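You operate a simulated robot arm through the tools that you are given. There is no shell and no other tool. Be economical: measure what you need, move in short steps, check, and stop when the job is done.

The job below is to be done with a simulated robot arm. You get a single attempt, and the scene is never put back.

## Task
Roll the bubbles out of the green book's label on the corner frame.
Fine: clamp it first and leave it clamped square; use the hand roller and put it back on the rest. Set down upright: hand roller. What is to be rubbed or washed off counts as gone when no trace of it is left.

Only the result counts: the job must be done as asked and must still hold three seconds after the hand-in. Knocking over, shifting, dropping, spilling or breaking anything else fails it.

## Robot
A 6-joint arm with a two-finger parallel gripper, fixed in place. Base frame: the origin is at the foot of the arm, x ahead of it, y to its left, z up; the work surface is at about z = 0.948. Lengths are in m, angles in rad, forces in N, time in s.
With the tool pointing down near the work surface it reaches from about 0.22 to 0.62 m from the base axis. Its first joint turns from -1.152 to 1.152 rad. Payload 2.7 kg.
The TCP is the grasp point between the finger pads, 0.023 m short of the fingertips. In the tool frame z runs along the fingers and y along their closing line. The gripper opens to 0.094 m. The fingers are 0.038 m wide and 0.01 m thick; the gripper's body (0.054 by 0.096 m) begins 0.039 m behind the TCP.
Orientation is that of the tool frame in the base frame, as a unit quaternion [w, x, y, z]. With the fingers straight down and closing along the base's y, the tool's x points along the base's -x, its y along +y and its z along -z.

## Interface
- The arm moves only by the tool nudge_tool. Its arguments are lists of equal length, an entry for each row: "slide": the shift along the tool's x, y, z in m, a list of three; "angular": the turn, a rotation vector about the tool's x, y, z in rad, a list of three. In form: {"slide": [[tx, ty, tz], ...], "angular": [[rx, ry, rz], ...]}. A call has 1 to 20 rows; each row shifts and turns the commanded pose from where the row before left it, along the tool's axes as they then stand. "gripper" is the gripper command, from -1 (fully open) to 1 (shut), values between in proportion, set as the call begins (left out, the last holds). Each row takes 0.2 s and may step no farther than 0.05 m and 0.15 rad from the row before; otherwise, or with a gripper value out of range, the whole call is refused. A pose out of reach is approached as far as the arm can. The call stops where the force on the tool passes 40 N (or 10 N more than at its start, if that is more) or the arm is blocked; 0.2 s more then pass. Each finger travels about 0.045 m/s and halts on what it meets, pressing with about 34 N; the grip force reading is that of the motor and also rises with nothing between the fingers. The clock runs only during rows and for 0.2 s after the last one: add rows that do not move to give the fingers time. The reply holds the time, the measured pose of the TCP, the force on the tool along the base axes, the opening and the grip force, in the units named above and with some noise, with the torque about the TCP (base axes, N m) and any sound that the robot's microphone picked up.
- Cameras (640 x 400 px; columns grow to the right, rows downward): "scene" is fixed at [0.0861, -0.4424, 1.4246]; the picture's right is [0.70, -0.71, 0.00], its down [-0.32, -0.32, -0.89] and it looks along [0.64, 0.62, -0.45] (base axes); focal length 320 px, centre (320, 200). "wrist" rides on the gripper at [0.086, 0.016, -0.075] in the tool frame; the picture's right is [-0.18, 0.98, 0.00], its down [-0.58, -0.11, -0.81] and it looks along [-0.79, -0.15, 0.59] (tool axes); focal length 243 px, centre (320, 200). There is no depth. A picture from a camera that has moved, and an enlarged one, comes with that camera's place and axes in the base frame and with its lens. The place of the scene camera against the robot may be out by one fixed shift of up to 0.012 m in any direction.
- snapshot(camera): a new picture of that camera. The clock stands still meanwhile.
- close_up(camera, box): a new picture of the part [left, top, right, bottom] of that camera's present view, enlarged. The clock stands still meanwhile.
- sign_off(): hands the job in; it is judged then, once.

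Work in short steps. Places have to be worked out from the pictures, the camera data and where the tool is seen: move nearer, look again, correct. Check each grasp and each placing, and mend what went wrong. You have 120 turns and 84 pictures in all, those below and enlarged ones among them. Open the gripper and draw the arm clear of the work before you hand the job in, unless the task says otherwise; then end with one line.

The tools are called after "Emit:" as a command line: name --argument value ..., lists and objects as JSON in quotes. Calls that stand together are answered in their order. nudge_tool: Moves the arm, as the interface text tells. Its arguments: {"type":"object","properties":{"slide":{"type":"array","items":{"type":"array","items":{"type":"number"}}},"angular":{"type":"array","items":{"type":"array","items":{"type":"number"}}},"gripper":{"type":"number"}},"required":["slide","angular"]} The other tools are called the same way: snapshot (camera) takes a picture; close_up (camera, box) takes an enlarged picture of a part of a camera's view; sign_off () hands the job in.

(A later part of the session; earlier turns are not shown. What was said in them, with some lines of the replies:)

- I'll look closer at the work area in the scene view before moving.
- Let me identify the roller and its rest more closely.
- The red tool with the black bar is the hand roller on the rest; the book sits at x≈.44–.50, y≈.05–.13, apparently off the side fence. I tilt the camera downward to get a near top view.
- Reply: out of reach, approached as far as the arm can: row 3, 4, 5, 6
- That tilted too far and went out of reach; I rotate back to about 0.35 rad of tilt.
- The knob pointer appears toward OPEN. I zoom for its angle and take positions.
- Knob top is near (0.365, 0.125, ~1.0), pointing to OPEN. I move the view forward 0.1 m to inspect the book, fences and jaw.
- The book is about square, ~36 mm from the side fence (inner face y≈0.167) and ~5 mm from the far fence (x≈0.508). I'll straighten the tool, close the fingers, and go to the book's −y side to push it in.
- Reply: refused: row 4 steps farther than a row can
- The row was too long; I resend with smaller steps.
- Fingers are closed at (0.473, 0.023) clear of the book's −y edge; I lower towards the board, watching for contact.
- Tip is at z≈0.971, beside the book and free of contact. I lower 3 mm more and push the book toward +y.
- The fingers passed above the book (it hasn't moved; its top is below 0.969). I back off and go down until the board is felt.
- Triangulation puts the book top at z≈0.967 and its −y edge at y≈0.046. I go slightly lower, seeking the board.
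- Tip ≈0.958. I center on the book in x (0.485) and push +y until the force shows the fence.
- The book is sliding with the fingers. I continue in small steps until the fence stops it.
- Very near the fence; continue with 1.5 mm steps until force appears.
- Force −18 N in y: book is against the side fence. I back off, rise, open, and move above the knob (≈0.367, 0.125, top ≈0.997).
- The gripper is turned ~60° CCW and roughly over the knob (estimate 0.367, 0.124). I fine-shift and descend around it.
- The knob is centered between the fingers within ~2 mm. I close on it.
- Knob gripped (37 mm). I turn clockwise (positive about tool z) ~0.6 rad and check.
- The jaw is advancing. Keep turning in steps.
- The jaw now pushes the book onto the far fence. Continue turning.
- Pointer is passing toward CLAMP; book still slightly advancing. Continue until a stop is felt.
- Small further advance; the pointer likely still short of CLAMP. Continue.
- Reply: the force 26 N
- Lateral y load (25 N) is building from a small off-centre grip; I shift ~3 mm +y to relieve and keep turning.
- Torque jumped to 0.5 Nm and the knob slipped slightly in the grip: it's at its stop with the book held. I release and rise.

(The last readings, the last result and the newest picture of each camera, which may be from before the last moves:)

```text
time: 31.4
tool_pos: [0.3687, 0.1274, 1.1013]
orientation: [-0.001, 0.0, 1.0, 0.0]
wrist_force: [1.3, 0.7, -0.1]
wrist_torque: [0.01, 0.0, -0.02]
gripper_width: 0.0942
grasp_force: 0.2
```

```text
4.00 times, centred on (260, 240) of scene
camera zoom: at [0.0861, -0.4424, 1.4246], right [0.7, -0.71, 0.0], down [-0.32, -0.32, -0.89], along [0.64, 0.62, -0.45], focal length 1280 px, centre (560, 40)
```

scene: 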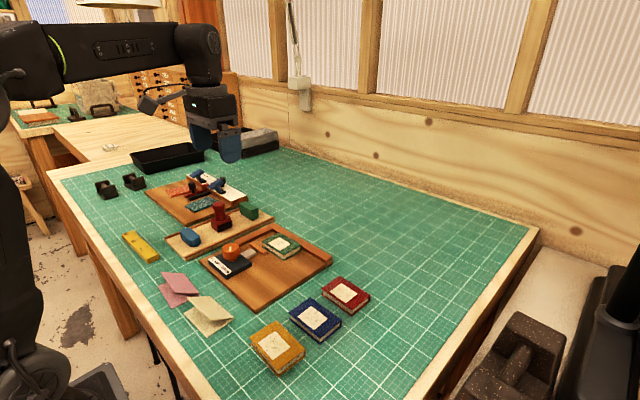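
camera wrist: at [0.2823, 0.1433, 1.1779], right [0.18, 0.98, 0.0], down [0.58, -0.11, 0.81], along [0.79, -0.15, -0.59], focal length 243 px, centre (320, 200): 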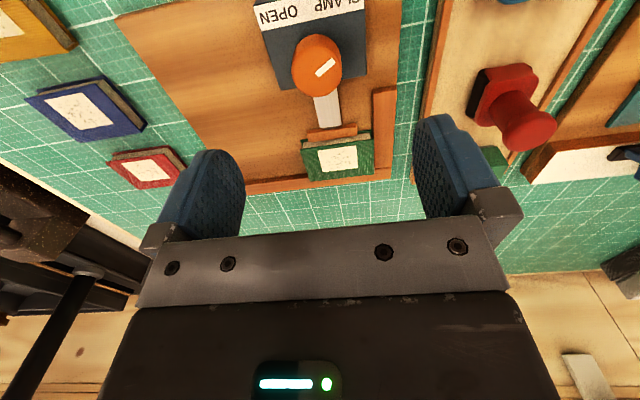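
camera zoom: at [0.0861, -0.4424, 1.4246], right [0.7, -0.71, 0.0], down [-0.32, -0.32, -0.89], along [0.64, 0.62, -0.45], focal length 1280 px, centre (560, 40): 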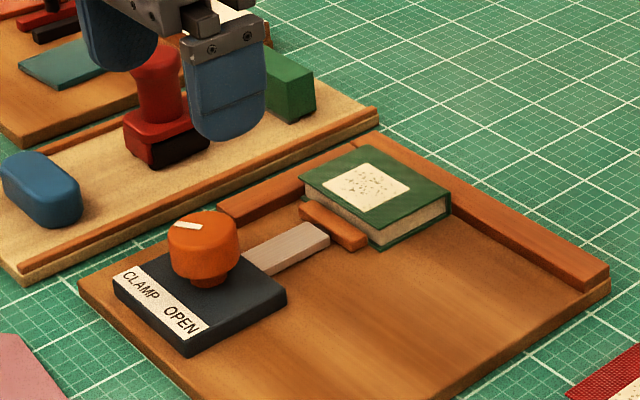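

Clamped: pointer at CLAMP, book snug in the corner. Now move in front of the roller for a good look.

Emit:
nudge_tool --slide '[[0.01, 0.04, 0], [0.01, 0.04, 0], [0.01, 0.04, 0], [0, 0, 0]]' --angular '[[0, 0, 0], [0, 0, 0], [0, 0, 0], [0, 0, 0]]'

Emit:
close_up --camera "wrist" --box '[200, 0, 520, 200]'

Emit:
close_up --camera "scene" --box '[196, 190, 260, 240]'

```text
time: 32.4
tool_pos: [0.339, 0.2476, 1.1004]
orientation: [-0.001, 0.002, 1.0, 0.0]
wrist_force: [-0.4, 0.8, 0.3]
wrist_torque: [0.01, 0.0, 0.02]
gripper_width: 0.094
grasp_force: 0.0
```

```text
2.00 times, centred on (360, 100) of wrist
camera zoom: at [0.2526, 0.2634, 1.1773], right [0.19, 0.98, 0.0], down [0.58, -0.11, 0.81], along [0.79, -0.15, -0.59], focal length 485 px, centre (240, 400)
```

zoom: 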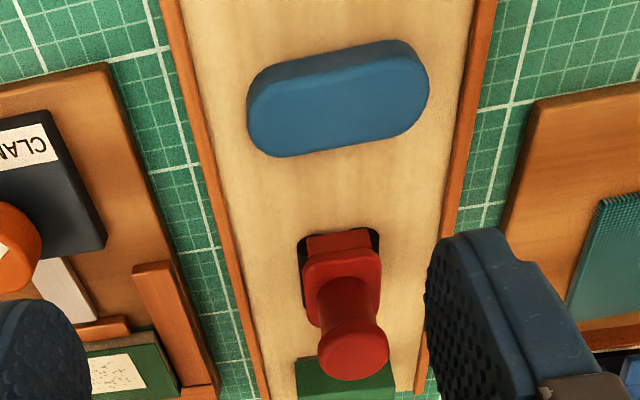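

```text
8.00 times, centred on (228, 215) of scene
camera zoom: at [0.0861, -0.4424, 1.4246], right [0.7, -0.71, 0.0], down [-0.32, -0.32, -0.89], along [0.64, 0.62, -0.45], focal length 2561 px, centre (1056, 80)
```

zoom: 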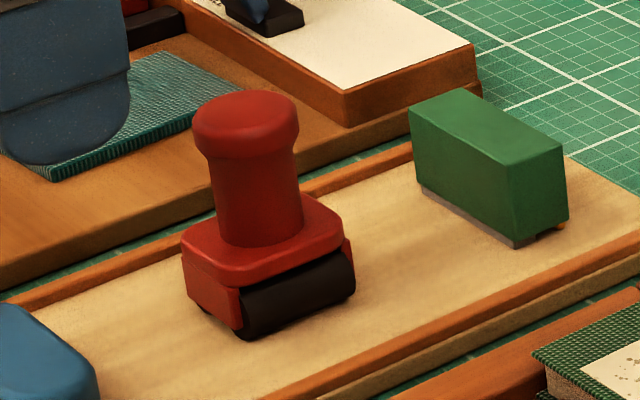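

The roller has two black rollers with axes along x; its cap is near (0.437, 0.285, ~1.02). I move above it with the gripper partly open.

Emit:
nudge_tool --slide '[[-0.033, 0.0125, 0], [-0.033, 0.0125, 0], [-0.032, 0.0125, 0], [0, 0, 0.025], [0, 0, 0]]' --angular '[[0, 0, 0], [0, 0, 0], [0, 0, 0], [0, 0, 0], [0, 0, 0]]' --gripper -0.4

Emit:
snapshot --camera "wrist"

Emit:
close_up --camera "scene" --box '[180, 160, 276, 240]'

```text
time: 33.6
tool_pos: [0.4358, 0.2848, 1.0744]
orientation: [0.0, 0.0, 1.0, 0.0]
wrist_force: [0.8, -0.8, -0.1]
wrist_torque: [0.02, 0.02, 0.02]
gripper_width: 0.0659
grasp_force: 0.0
```

```text
40 pictures are left
camera wrist: at [0.349, 0.3009, 1.1508], right [0.19, 0.98, 0.0], down [0.58, -0.11, 0.81], along [0.79, -0.15, -0.59], focal length 243 px, centre (320, 200)
```

wrist: 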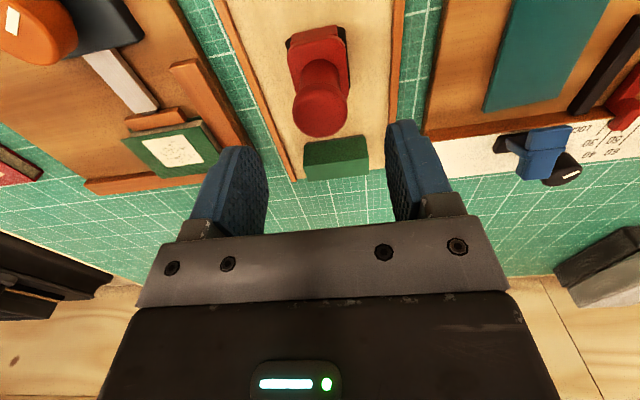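

```text
5.00 times, centred on (228, 200) of scene
camera zoom: at [0.0861, -0.4424, 1.4246], right [0.7, -0.71, 0.0], down [-0.32, -0.32, -0.89], along [0.64, 0.62, -0.45], focal length 1600 px, centre (780, 200)
```

zoom: 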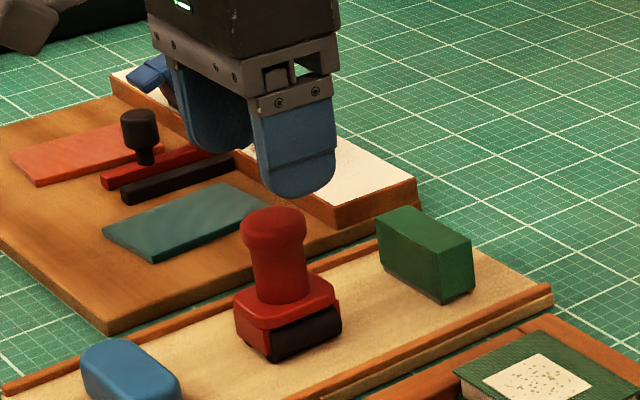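

Cap triangulates at (0.440, 0.285, 1.016). I shift x by +4 mm and descend to straddle the neck.

Emit:
nudge_tool --slide '[[-0.004, 0, 0], [0, 0, 0.03], [0, 0, 0.03], [0, 0, 0.01], [0, 0, 0]]' --angular '[[0, 0, 0], [0, 0, 0], [0, 0, 0], [0, 0, 0], [0, 0, 0]]'

Emit:
close_up --camera "wrist" --box '[160, 0, 480, 200]'

Emit:
close_up --camera "scene" --box '[196, 190, 260, 240]'

```text
time: 34.8
tool_pos: [0.4382, 0.2851, 1.006]
orientation: [0.0, 0.002, 1.0, 0.0]
wrist_force: [-0.4, -0.1, 0.3]
wrist_torque: [0.02, 0.0, -0.03]
gripper_width: 0.0656
grasp_force: 0.2
```

```text
2.00 times, centred on (320, 100) of wrist
camera zoom: at [0.3529, 0.3007, 1.0814], right [0.19, 0.98, 0.0], down [0.58, -0.11, 0.81], along [0.79, -0.15, -0.59], focal length 485 px, centre (320, 400)
```

zoom: 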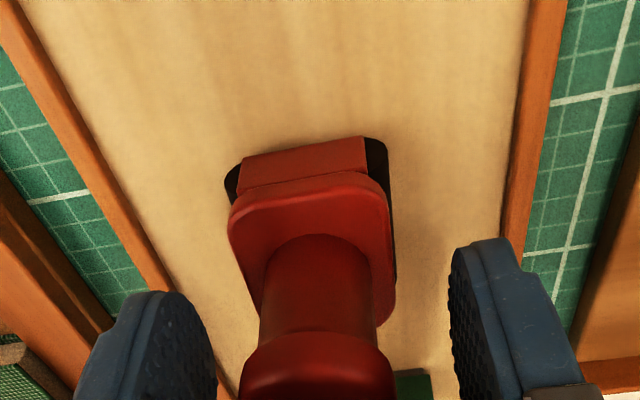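

```text
8.00 times, centred on (228, 215) of scene
camera zoom: at [0.0861, -0.4424, 1.4246], right [0.7, -0.71, 0.0], down [-0.32, -0.32, -0.89], along [0.64, 0.62, -0.45], focal length 2561 px, centre (1056, 80)
```

zoom: 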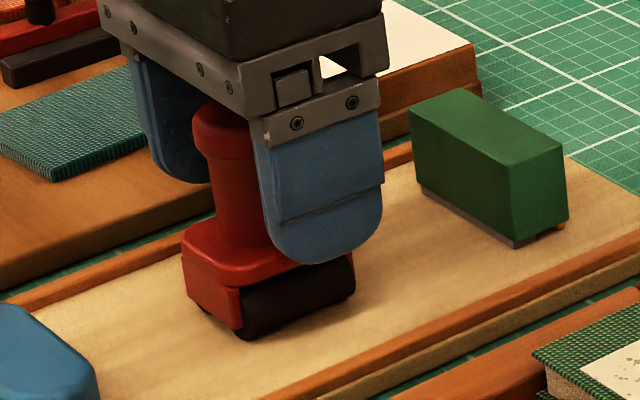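

Centred on the handle; fingertips ~5 mm above the red base. I lower 3 mm and close.

Emit:
nudge_tool --slide '[[0, 0, 0.003], [0, 0, 0], [0, 0, 0], [0, 0, 0], [0, 0, 0], [0, 0, 0]]' --angular '[[0, 0, 0], [0, 0, 0], [0, 0, 0], [0, 0, 0], [0, 0, 0], [0, 0, 0]]' --gripper 1

Emit:
close_up --camera "scene" --box '[196, 190, 260, 240]'

```text
time: 36.2
tool_pos: [0.4396, 0.283, 1.0035]
orientation: [-0.002, 0.001, 1.0, 0.001]
wrist_force: [0.9, 0.7, 0.9]
wrist_torque: [0.03, -0.02, 0.0]
gripper_width: 0.0331
grasp_force: 33.4
```

```text
8.00 times, centred on (228, 215) of scene
camera zoom: at [0.0861, -0.4424, 1.4246], right [0.7, -0.71, 0.0], down [-0.32, -0.32, -0.89], along [0.64, 0.62, -0.45], focal length 2561 px, centre (1056, 80)
```

zoom: 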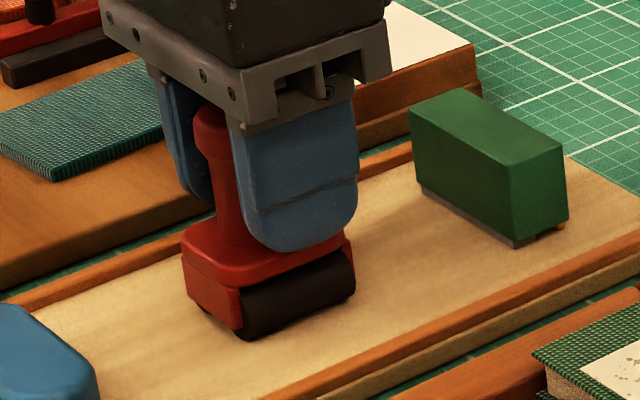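

Grip at 33 mm holds the neck; resting reference TCP is (0.4396, 0.284, 1.0035). I lift 5 cm straight up and check.

Emit:
nudge_tool --slide '[[0, 0, -0.01], [0, 0, -0.02], [0, 0, -0.03], [0, 0, 0]]' --angular '[[0, 0, 0], [0, 0, 0], [0, 0, 0], [0, 0, 0]]'

Emit:
close_up --camera "scene" --box '[180, 160, 276, 240]'

Emit:
snapshot --camera "wrist"

```text
time: 37.2
tool_pos: [0.438, 0.2845, 1.0644]
orientation: [-0.001, 0.001, 1.0, 0.0]
wrist_force: [0.2, 0.5, -1.5]
wrist_torque: [0.0, -0.04, -0.01]
gripper_width: 0.033
grasp_force: 34.0
```

```text
5.00 times, centred on (228, 200) of scene
camera zoom: at [0.0861, -0.4424, 1.4246], right [0.7, -0.71, 0.0], down [-0.32, -0.32, -0.89], along [0.64, 0.62, -0.45], focal length 1600 px, centre (780, 200)
```

zoom: 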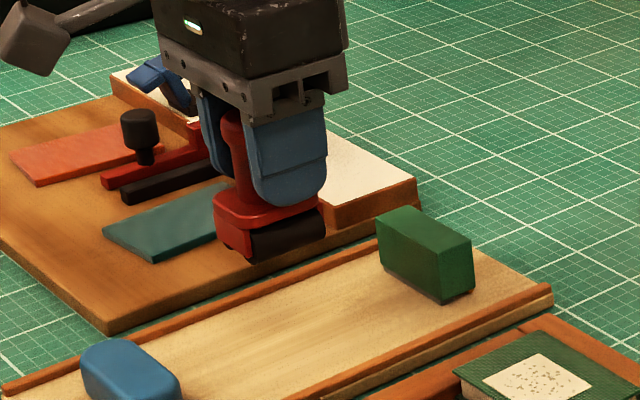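

```text
34 pictures are left
camera wrist: at [0.3522, 0.3009, 1.1396], right [0.19, 0.98, 0.0], down [0.58, -0.11, 0.81], along [0.79, -0.15, -0.59], focal length 243 px, centre (320, 200)
```

wrist: 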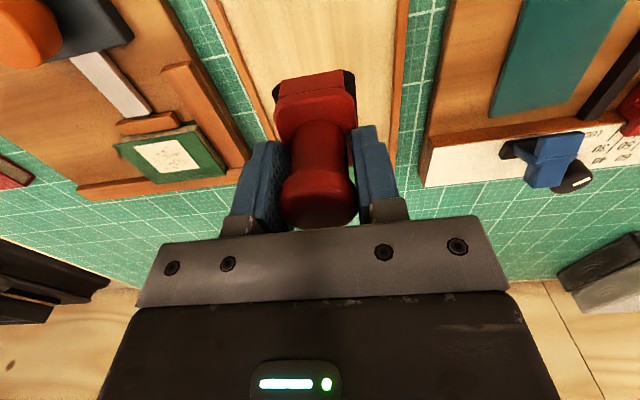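

Roller held upright. Label centre ≈ (0.4845, 0.126). I carry the roller there, to just −y of the label centre, still high.

Emit:
nudge_tool --slide '[[-0.0093, -0.038, 0], [-0.0093, -0.038, 0], [-0.0093, -0.038, 0], [-0.0093, -0.038, 0], [-0.0093, -0.034, 0], [0, 0, 0.025], [0, 0, 0]]' --angular '[[0, 0, 0], [0, 0, 0], [0, 0, 0], [0, 0, 0], [0, 0, 0], [0, 0, 0], [0, 0, 0]]'

Emit:
close_up --camera "scene" --box '[220, 190, 316, 265]'

Emit:
snapshot --camera "wrist"

```text
time: 38.8
tool_pos: [0.4862, 0.0994, 1.0373]
orientation: [-0.002, 0.0, 1.0, 0.0]
wrist_force: [-0.2, 0.3, -1.0]
wrist_torque: [0.03, -0.05, 0.0]
gripper_width: 0.0331
grasp_force: 34.0
```

```text
5.33 times, centred on (268, 228) of scene
camera zoom: at [0.0861, -0.4424, 1.4246], right [0.7, -0.71, 0.0], down [-0.32, -0.32, -0.89], along [0.64, 0.62, -0.45], focal length 1707 px, centre (597, 53)
```

zoom: 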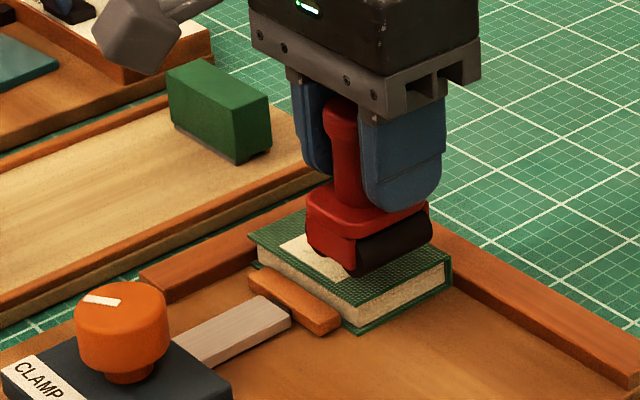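

```text
32 pictures are left
camera wrist: at [0.4009, 0.1151, 1.1135], right [0.18, 0.98, 0.0], down [0.58, -0.11, 0.81], along [0.79, -0.15, -0.59], focal length 243 px, centre (320, 200)
```

wrist: 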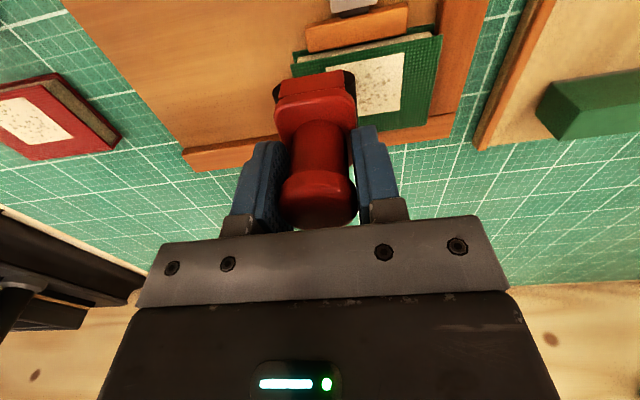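

Well aligned in x. Lower towards the book in small steps to find contact.

Emit:
nudge_tool --slide '[[0, 0, 0.01], [0, 0, 0.008], [0, 0, 0.003], [0, 0, 0]]' --angular '[[0, 0, 0], [0, 0, 0], [0, 0, 0], [0, 0, 0]]'

Emit:
close_up --camera "scene" --box '[220, 190, 316, 265]'

```text
time: 39.8
tool_pos: [0.4874, 0.099, 1.0216]
orientation: [0.005, 0.001, 1.0, 0.001]
wrist_force: [-2.0, 3.5, 33.4]
wrist_torque: [0.11, 0.01, 0.0]
gripper_width: 0.0329
grasp_force: 33.5
```

```text
5.33 times, centred on (268, 228) of scene
camera zoom: at [0.0855, -0.4424, 1.4247], right [0.7, -0.71, 0.0], down [-0.32, -0.32, -0.89], along [0.64, 0.62, -0.45], focal length 1707 px, centre (597, 53)
```

zoom: 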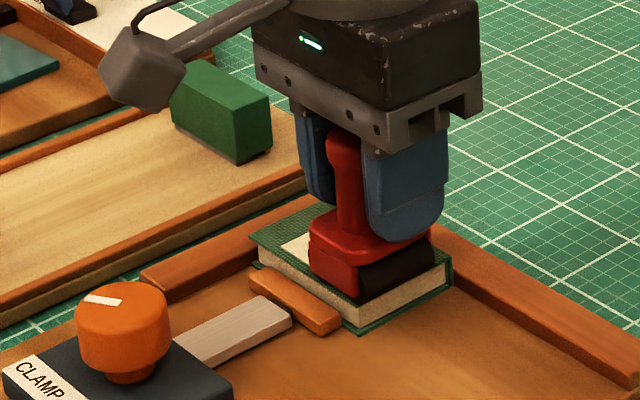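

Contact with 33 N at TCP z≈1.0216. I ease up 3 mm to ~12–15 N and roll +y across the label.

Emit:
nudge_tool --slide '[[0, 0, -0.003], [0, 0.004, 0], [0, 0.006, 0], [0, 0.006, 0], [0, 0.006, 0], [0, 0, 0]]' --angular '[[0, 0, 0], [0, 0, 0], [0, 0, 0], [0, 0, 0], [0, 0, 0], [0, 0, 0]]'

Emit:
close_up --camera "scene" --box '[220, 190, 316, 265]'

Emit:
snapshot --camera "wrist"

```text
time: 41.2
tool_pos: [0.4867, 0.1207, 1.0215]
orientation: [0.0, 0.001, 1.0, -0.001]
wrist_force: [0.3, -6.5, 18.2]
wrist_torque: [-0.29, -0.18, -0.06]
gripper_width: 0.0326
grasp_force: 33.9
```

```text
5.33 times, centred on (268, 228) of scene
camera zoom: at [0.0858, -0.4427, 1.4246], right [0.7, -0.71, 0.0], down [-0.32, -0.32, -0.89], along [0.64, 0.62, -0.45], focal length 1707 px, centre (597, 53)
```

zoom: 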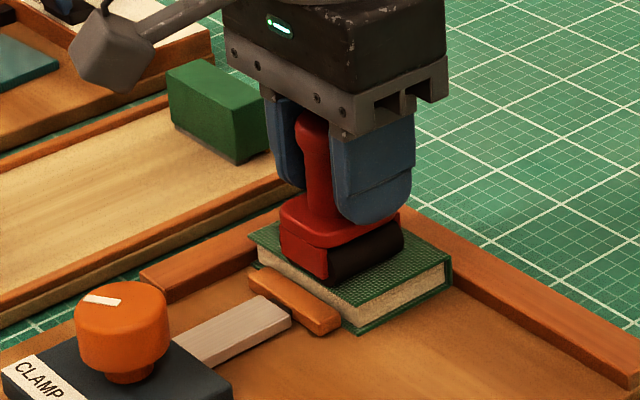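

```text
29 pictures are left
camera wrist: at [0.4005, 0.1367, 1.0971], right [0.19, 0.98, 0.0], down [0.58, -0.11, 0.81], along [0.79, -0.15, -0.59], focal length 243 px, centre (320, 200)
```

wrist: 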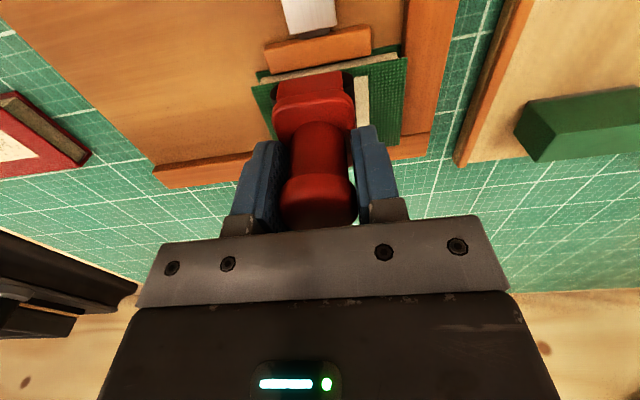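

Rolling with ~18 N. Continue to y≈0.148, then back to ≈0.100.

Emit:
nudge_tool --slide '[[0, 0.006, 0], [0, 0.006, 0], [0, 0.006, 0], [0, 0.006, 0], [0, 0.003, 0], [0, 0, 0], [0, -0.006, 0], [0, -0.006, 0], [0, -0.006, 0], [0, -0.006, 0], [0, -0.006, 0], [0, -0.006, 0], [0, -0.006, 0], [0, -0.006, 0], [0, -0.006, 0], [0, 0, 0]]' --angular '[[0, 0, 0], [0, 0, 0], [0, 0, 0], [0, 0, 0], [0, 0, 0], [0, 0, 0], [0, 0, 0], [0, 0, 0], [0, 0, 0], [0, 0, 0], [0, 0, 0], [0, 0, 0], [0, 0, 0], [0, 0, 0], [0, 0, 0], [0, 0, 0]]'

Emit:
close_up --camera "wrist" --box '[240, 20, 480, 170]'

```text
time: 44.6
tool_pos: [0.4864, 0.0951, 1.0205]
orientation: [0.002, 0.001, 1.0, 0.0]
wrist_force: [-0.3, 7.0, 22.1]
wrist_torque: [0.66, 0.07, -0.03]
gripper_width: 0.0327
grasp_force: 33.9
```

```text
2.67 times, centred on (360, 95) of wrist
camera zoom: at [0.4001, 0.1105, 1.0966], right [0.19, 0.98, 0.0], down [0.58, -0.11, 0.81], along [0.79, -0.15, -0.59], focal length 647 px, centre (213, 480)
```

zoom: 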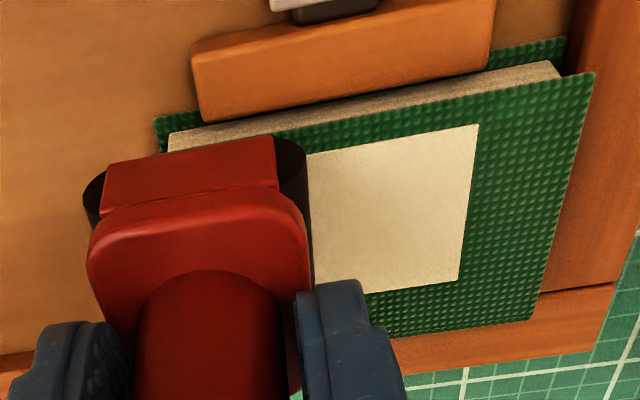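

Visible label is clear. One more pass for certainty, then lift.

Emit:
nudge_tool --slide '[[0, 0.007, 0], [0, 0.007, 0], [0, 0.007, 0], [0, 0.007, 0], [0, 0.007, 0], [0, 0.007, 0], [0, 0.007, 0], [0, 0.004, 0], [0, 0, 0], [0, 0, -0.01], [0, 0, -0.02], [0, 0, -0.02], [0, 0, 0]]' --angular '[[0, 0, 0], [0, 0, 0], [0, 0, 0], [0, 0, 0], [0, 0, 0], [0, 0, 0], [0, 0, 0], [0, 0, 0], [0, 0, 0], [0, 0, 0], [0, 0, 0], [0, 0, 0], [0, 0, 0]]'

Emit:
close_up --camera "scene" --box '[220, 190, 316, 265]'

Emit:
snapshot --camera "wrist"

```text
time: 47.4
tool_pos: [0.4852, 0.1473, 1.0697]
orientation: [-0.001, 0.001, 1.0, 0.001]
wrist_force: [-0.5, -0.7, -1.6]
wrist_torque: [0.0, -0.03, -0.03]
gripper_width: 0.0328
grasp_force: 34.1
```

```text
5.33 times, centred on (268, 228) of scene
camera zoom: at [0.0861, -0.4424, 1.4246], right [0.7, -0.71, 0.0], down [-0.32, -0.32, -0.89], along [0.64, 0.62, -0.45], focal length 1707 px, centre (597, 53)
```

zoom: 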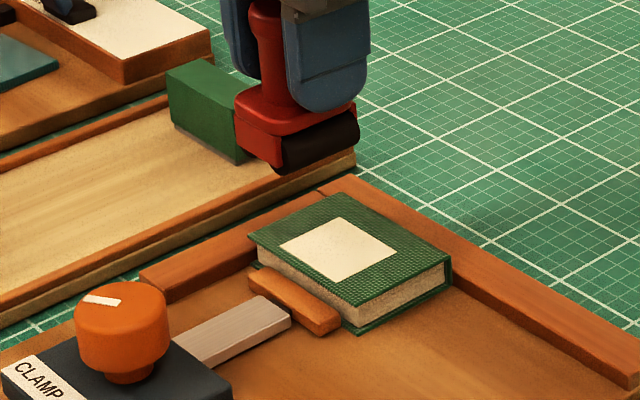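

```text
26 pictures are left
camera wrist: at [0.3995, 0.1631, 1.1454], right [0.19, 0.98, 0.0], down [0.58, -0.11, 0.81], along [0.79, -0.15, -0.59], focal length 243 px, centre (320, 200)
```

wrist: 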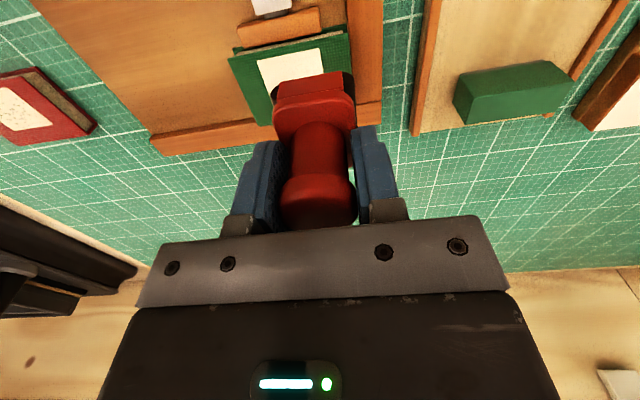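

Emit:
close_up --camera "scene" --box '[256, 218, 308, 252]'

```text
11.76 times, centred on (282, 235) of scene
camera zoom: at [0.0861, -0.4424, 1.4246], right [0.7, -0.71, 0.0], down [-0.32, -0.32, -0.89], along [0.64, 0.62, -0.45], focal length 3766 px, centre (767, -212)
```

zoom: 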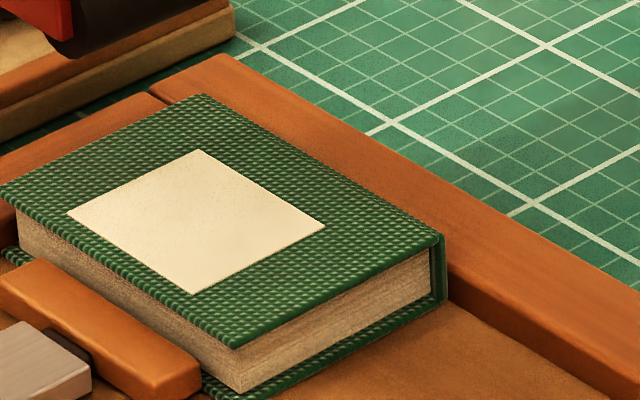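

Label is clean and the book remains square and clamped. Carry the roller back to its spot on the rest.

Emit:
nudge_tool --slide '[[0.0116, 0.0342, 0], [0.0116, 0.0342, 0], [0.0116, 0.0342, 0], [0.0114, 0.0341, 0], [0, 0, 0.03], [0, 0, 0.02], [0, 0, 0]]' --angular '[[0, 0, 0], [0, 0, 0], [0, 0, 0], [0, 0, 0], [0, 0, 0], [0, 0, 0], [0, 0, 0]]'

Emit:
close_up --camera "scene" --box '[196, 190, 260, 240]'

```text
time: 49.0
tool_pos: [0.44, 0.2852, 1.0208]
orientation: [-0.001, 0.0, 1.0, 0.0]
wrist_force: [0.2, 0.6, -1.8]
wrist_torque: [0.02, -0.01, 0.0]
gripper_width: 0.0327
grasp_force: 34.0
```

```text
8.00 times, centred on (228, 215) of scene
camera zoom: at [0.0861, -0.4424, 1.4246], right [0.7, -0.71, 0.0], down [-0.32, -0.32, -0.89], along [0.64, 0.62, -0.45], focal length 2561 px, centre (1056, 80)
```

zoom: 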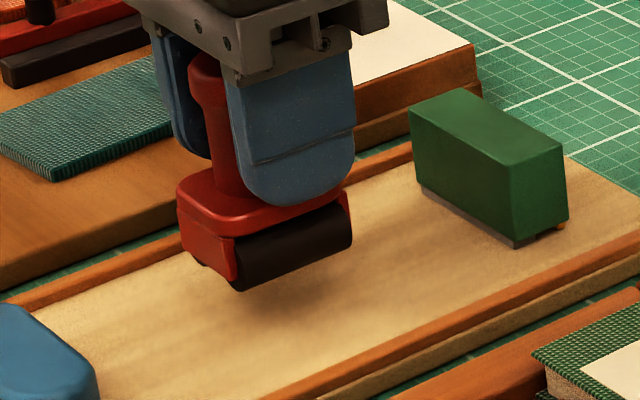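

Aligned above its former spot; lower gently until it touches.

Emit:
nudge_tool --slide '[[0, 0, 0.008], [0, 0, 0.005], [0, 0, 0.002], [0, 0, 0.0015], [0, 0, 0]]' --angular '[[0, 0, 0], [0, 0, 0], [0, 0, 0], [0, 0, 0], [0, 0, 0]]'

Emit:
close_up --camera "scene" --box '[196, 190, 260, 240]'

```text
time: 50.2
tool_pos: [0.4416, 0.2838, 1.0037]
orientation: [-0.001, 0.0, 1.0, 0.0]
wrist_force: [0.3, -0.4, -0.9]
wrist_torque: [0.02, 0.0, 0.02]
gripper_width: 0.0325
grasp_force: 34.0
```

```text
8.00 times, centred on (228, 215) of scene
camera zoom: at [0.0861, -0.4424, 1.4246], right [0.7, -0.71, 0.0], down [-0.32, -0.32, -0.89], along [0.64, 0.62, -0.45], focal length 2561 px, centre (1056, 80)
```

zoom: 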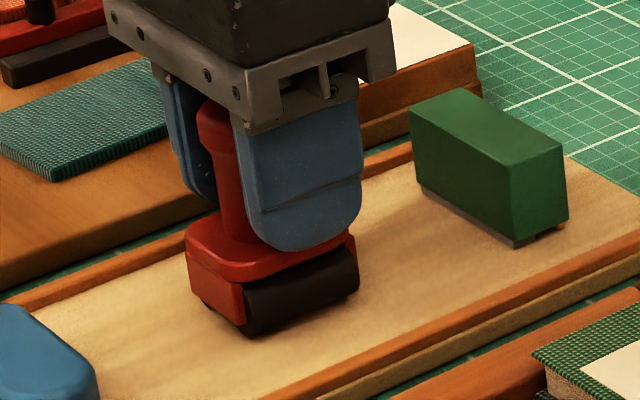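

Nearly down (weight still partly on the arm). A millimetre more.

Emit:
nudge_tool --slide '[[0, 0, 0.0008], [0, 0, 0.0007], [0, 0, 0]]' --angular '[[0, 0, 0], [0, 0, 0], [0, 0, 0]]'

```text
time: 51.0
tool_pos: [0.4399, 0.2826, 1.0017]
orientation: [-0.001, 0.001, 1.0, 0.0]
wrist_force: [-0.1, 0.1, -1.7]
wrist_torque: [0.01, -0.01, 0.03]
gripper_width: 0.0324
grasp_force: 34.1
```

Still carrying the full weight; continue in small steps.

Emit:
nudge_tool --slide '[[0, 0, 0.0008], [0, 0, 0.0008], [0, 0, 0]]' --angular '[[0, 0, 0], [0, 0, 0], [0, 0, 0]]'

Emit:
close_up --camera "scene" --box '[196, 190, 260, 240]'

```text
time: 51.8
tool_pos: [0.4401, 0.2836, 1.0013]
orientation: [0.0, 0.0, 1.0, 0.0]
wrist_force: [-2.7, -1.4, 5.7]
wrist_torque: [-0.02, 0.04, -0.02]
gripper_width: 0.0324
grasp_force: 34.0
```

```text
8.00 times, centred on (228, 215) of scene
camera zoom: at [0.0859, -0.4425, 1.4246], right [0.7, -0.71, 0.0], down [-0.32, -0.32, -0.89], along [0.64, 0.62, -0.45], focal length 2561 px, centre (1056, 80)
```

zoom: 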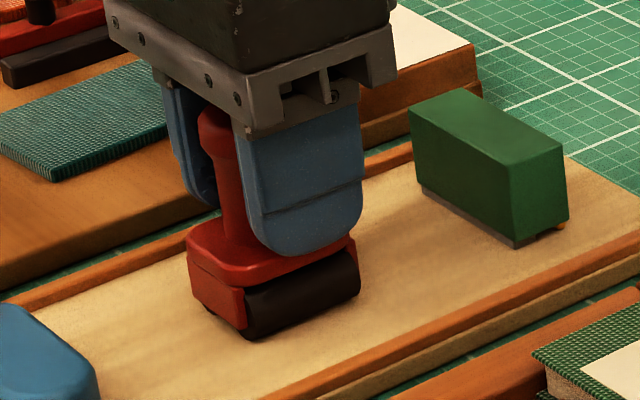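

Contact (+5.7 N): the roller stands on the rest. I open moderately, rise, and look.

Emit:
nudge_tool --slide '[[0, 0, 0], [0, 0, 0], [0, 0, 0], [0, 0, 0], [0, 0, -0.02], [0, 0, -0.03], [0, 0, -0.04], [0, 0, -0.04], [0, 0, 0]]' --angular '[[0, 0, 0], [0, 0, 0], [0, 0, 0], [0, 0, 0], [0, 0, 0], [0, 0, 0], [0, 0, 0], [0, 0, 0], [0, 0, 0]]' --gripper -0.4

Emit:
close_up --camera "scene" --box '[180, 180, 340, 280]'

Emit:
snapshot --camera "wrist"

```text
time: 53.8
tool_pos: [0.4408, 0.2838, 1.1327]
orientation: [0.0, 0.001, 1.0, 0.0]
wrist_force: [0.5, 0.3, -0.3]
wrist_torque: [0.0, -0.02, 0.02]
gripper_width: 0.0656
grasp_force: 0.0
```

```text
4.00 times, centred on (260, 230) of scene
camera zoom: at [0.0861, -0.4424, 1.4246], right [0.7, -0.71, 0.0], down [-0.32, -0.32, -0.89], along [0.64, 0.62, -0.45], focal length 1280 px, centre (560, 80)
```

zoom: 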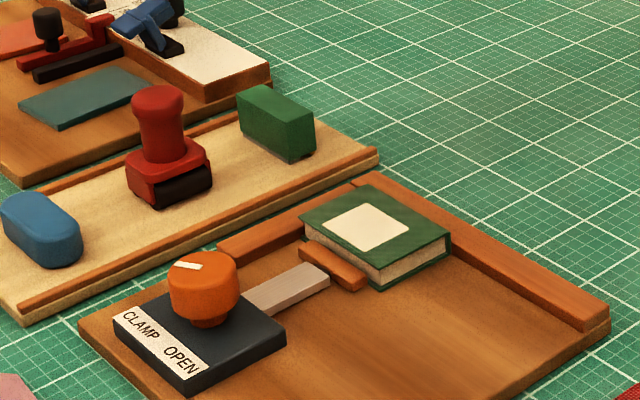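

```text
20 pictures are left
camera wrist: at [0.3554, 0.3002, 1.208], right [0.19, 0.98, 0.0], down [0.58, -0.11, 0.81], along [0.79, -0.15, -0.59], focal length 243 px, centre (320, 200)
```

wrist: 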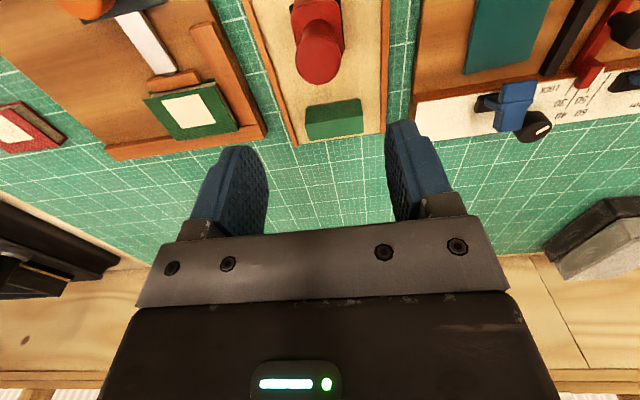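

Roller stands upright on the rest. One last close check of the book's squareness and label, while opening fully and moving clear upward.

Emit:
nudge_tool --slide '[[0.03, -0.03, -0.02], [0.03, -0.03, -0.02], [0.02, -0.04, -0.02], [0, -0.045, 0], [0, 0, 0]]' --angular '[[0, 0, 0], [0, 0, 0], [0, 0, 0], [0, 0, 0], [0, 0, 0]]' --gripper -1

Emit:
close_up --camera "wrist" --box '[220, 20, 460, 170]'

```text
time: 55.0
tool_pos: [0.36, 0.1383, 1.1893]
orientation: [-0.001, 0.0, 1.0, -0.001]
wrist_force: [-1.2, 0.3, -0.2]
wrist_torque: [0.03, 0.0, 0.0]
gripper_width: 0.0941
grasp_force: 0.0
```

```text
2.67 times, centred on (340, 95) of wrist
camera zoom: at [0.2752, 0.1526, 1.266], right [0.18, 0.98, 0.0], down [0.58, -0.11, 0.81], along [0.79, -0.15, -0.59], focal length 647 px, centre (267, 480)
```

zoom: 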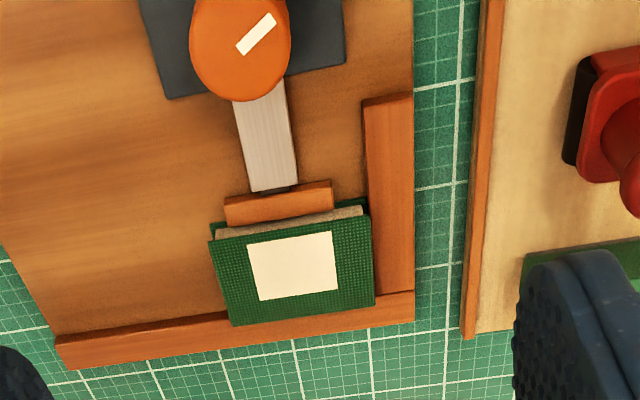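

The book is square against both fences, the clamp is shut, the label is clean, and the arm is clear, so I hand in.

Emit:
sign_off

```text
The job is handed in.
```

I pushed the green book square into the corner and clamped it. I then rolled the label until no bubbles showed and stood the hand roller upright back on its rest. The final pictures confirm this; I have handed the job in but had no verdict back.
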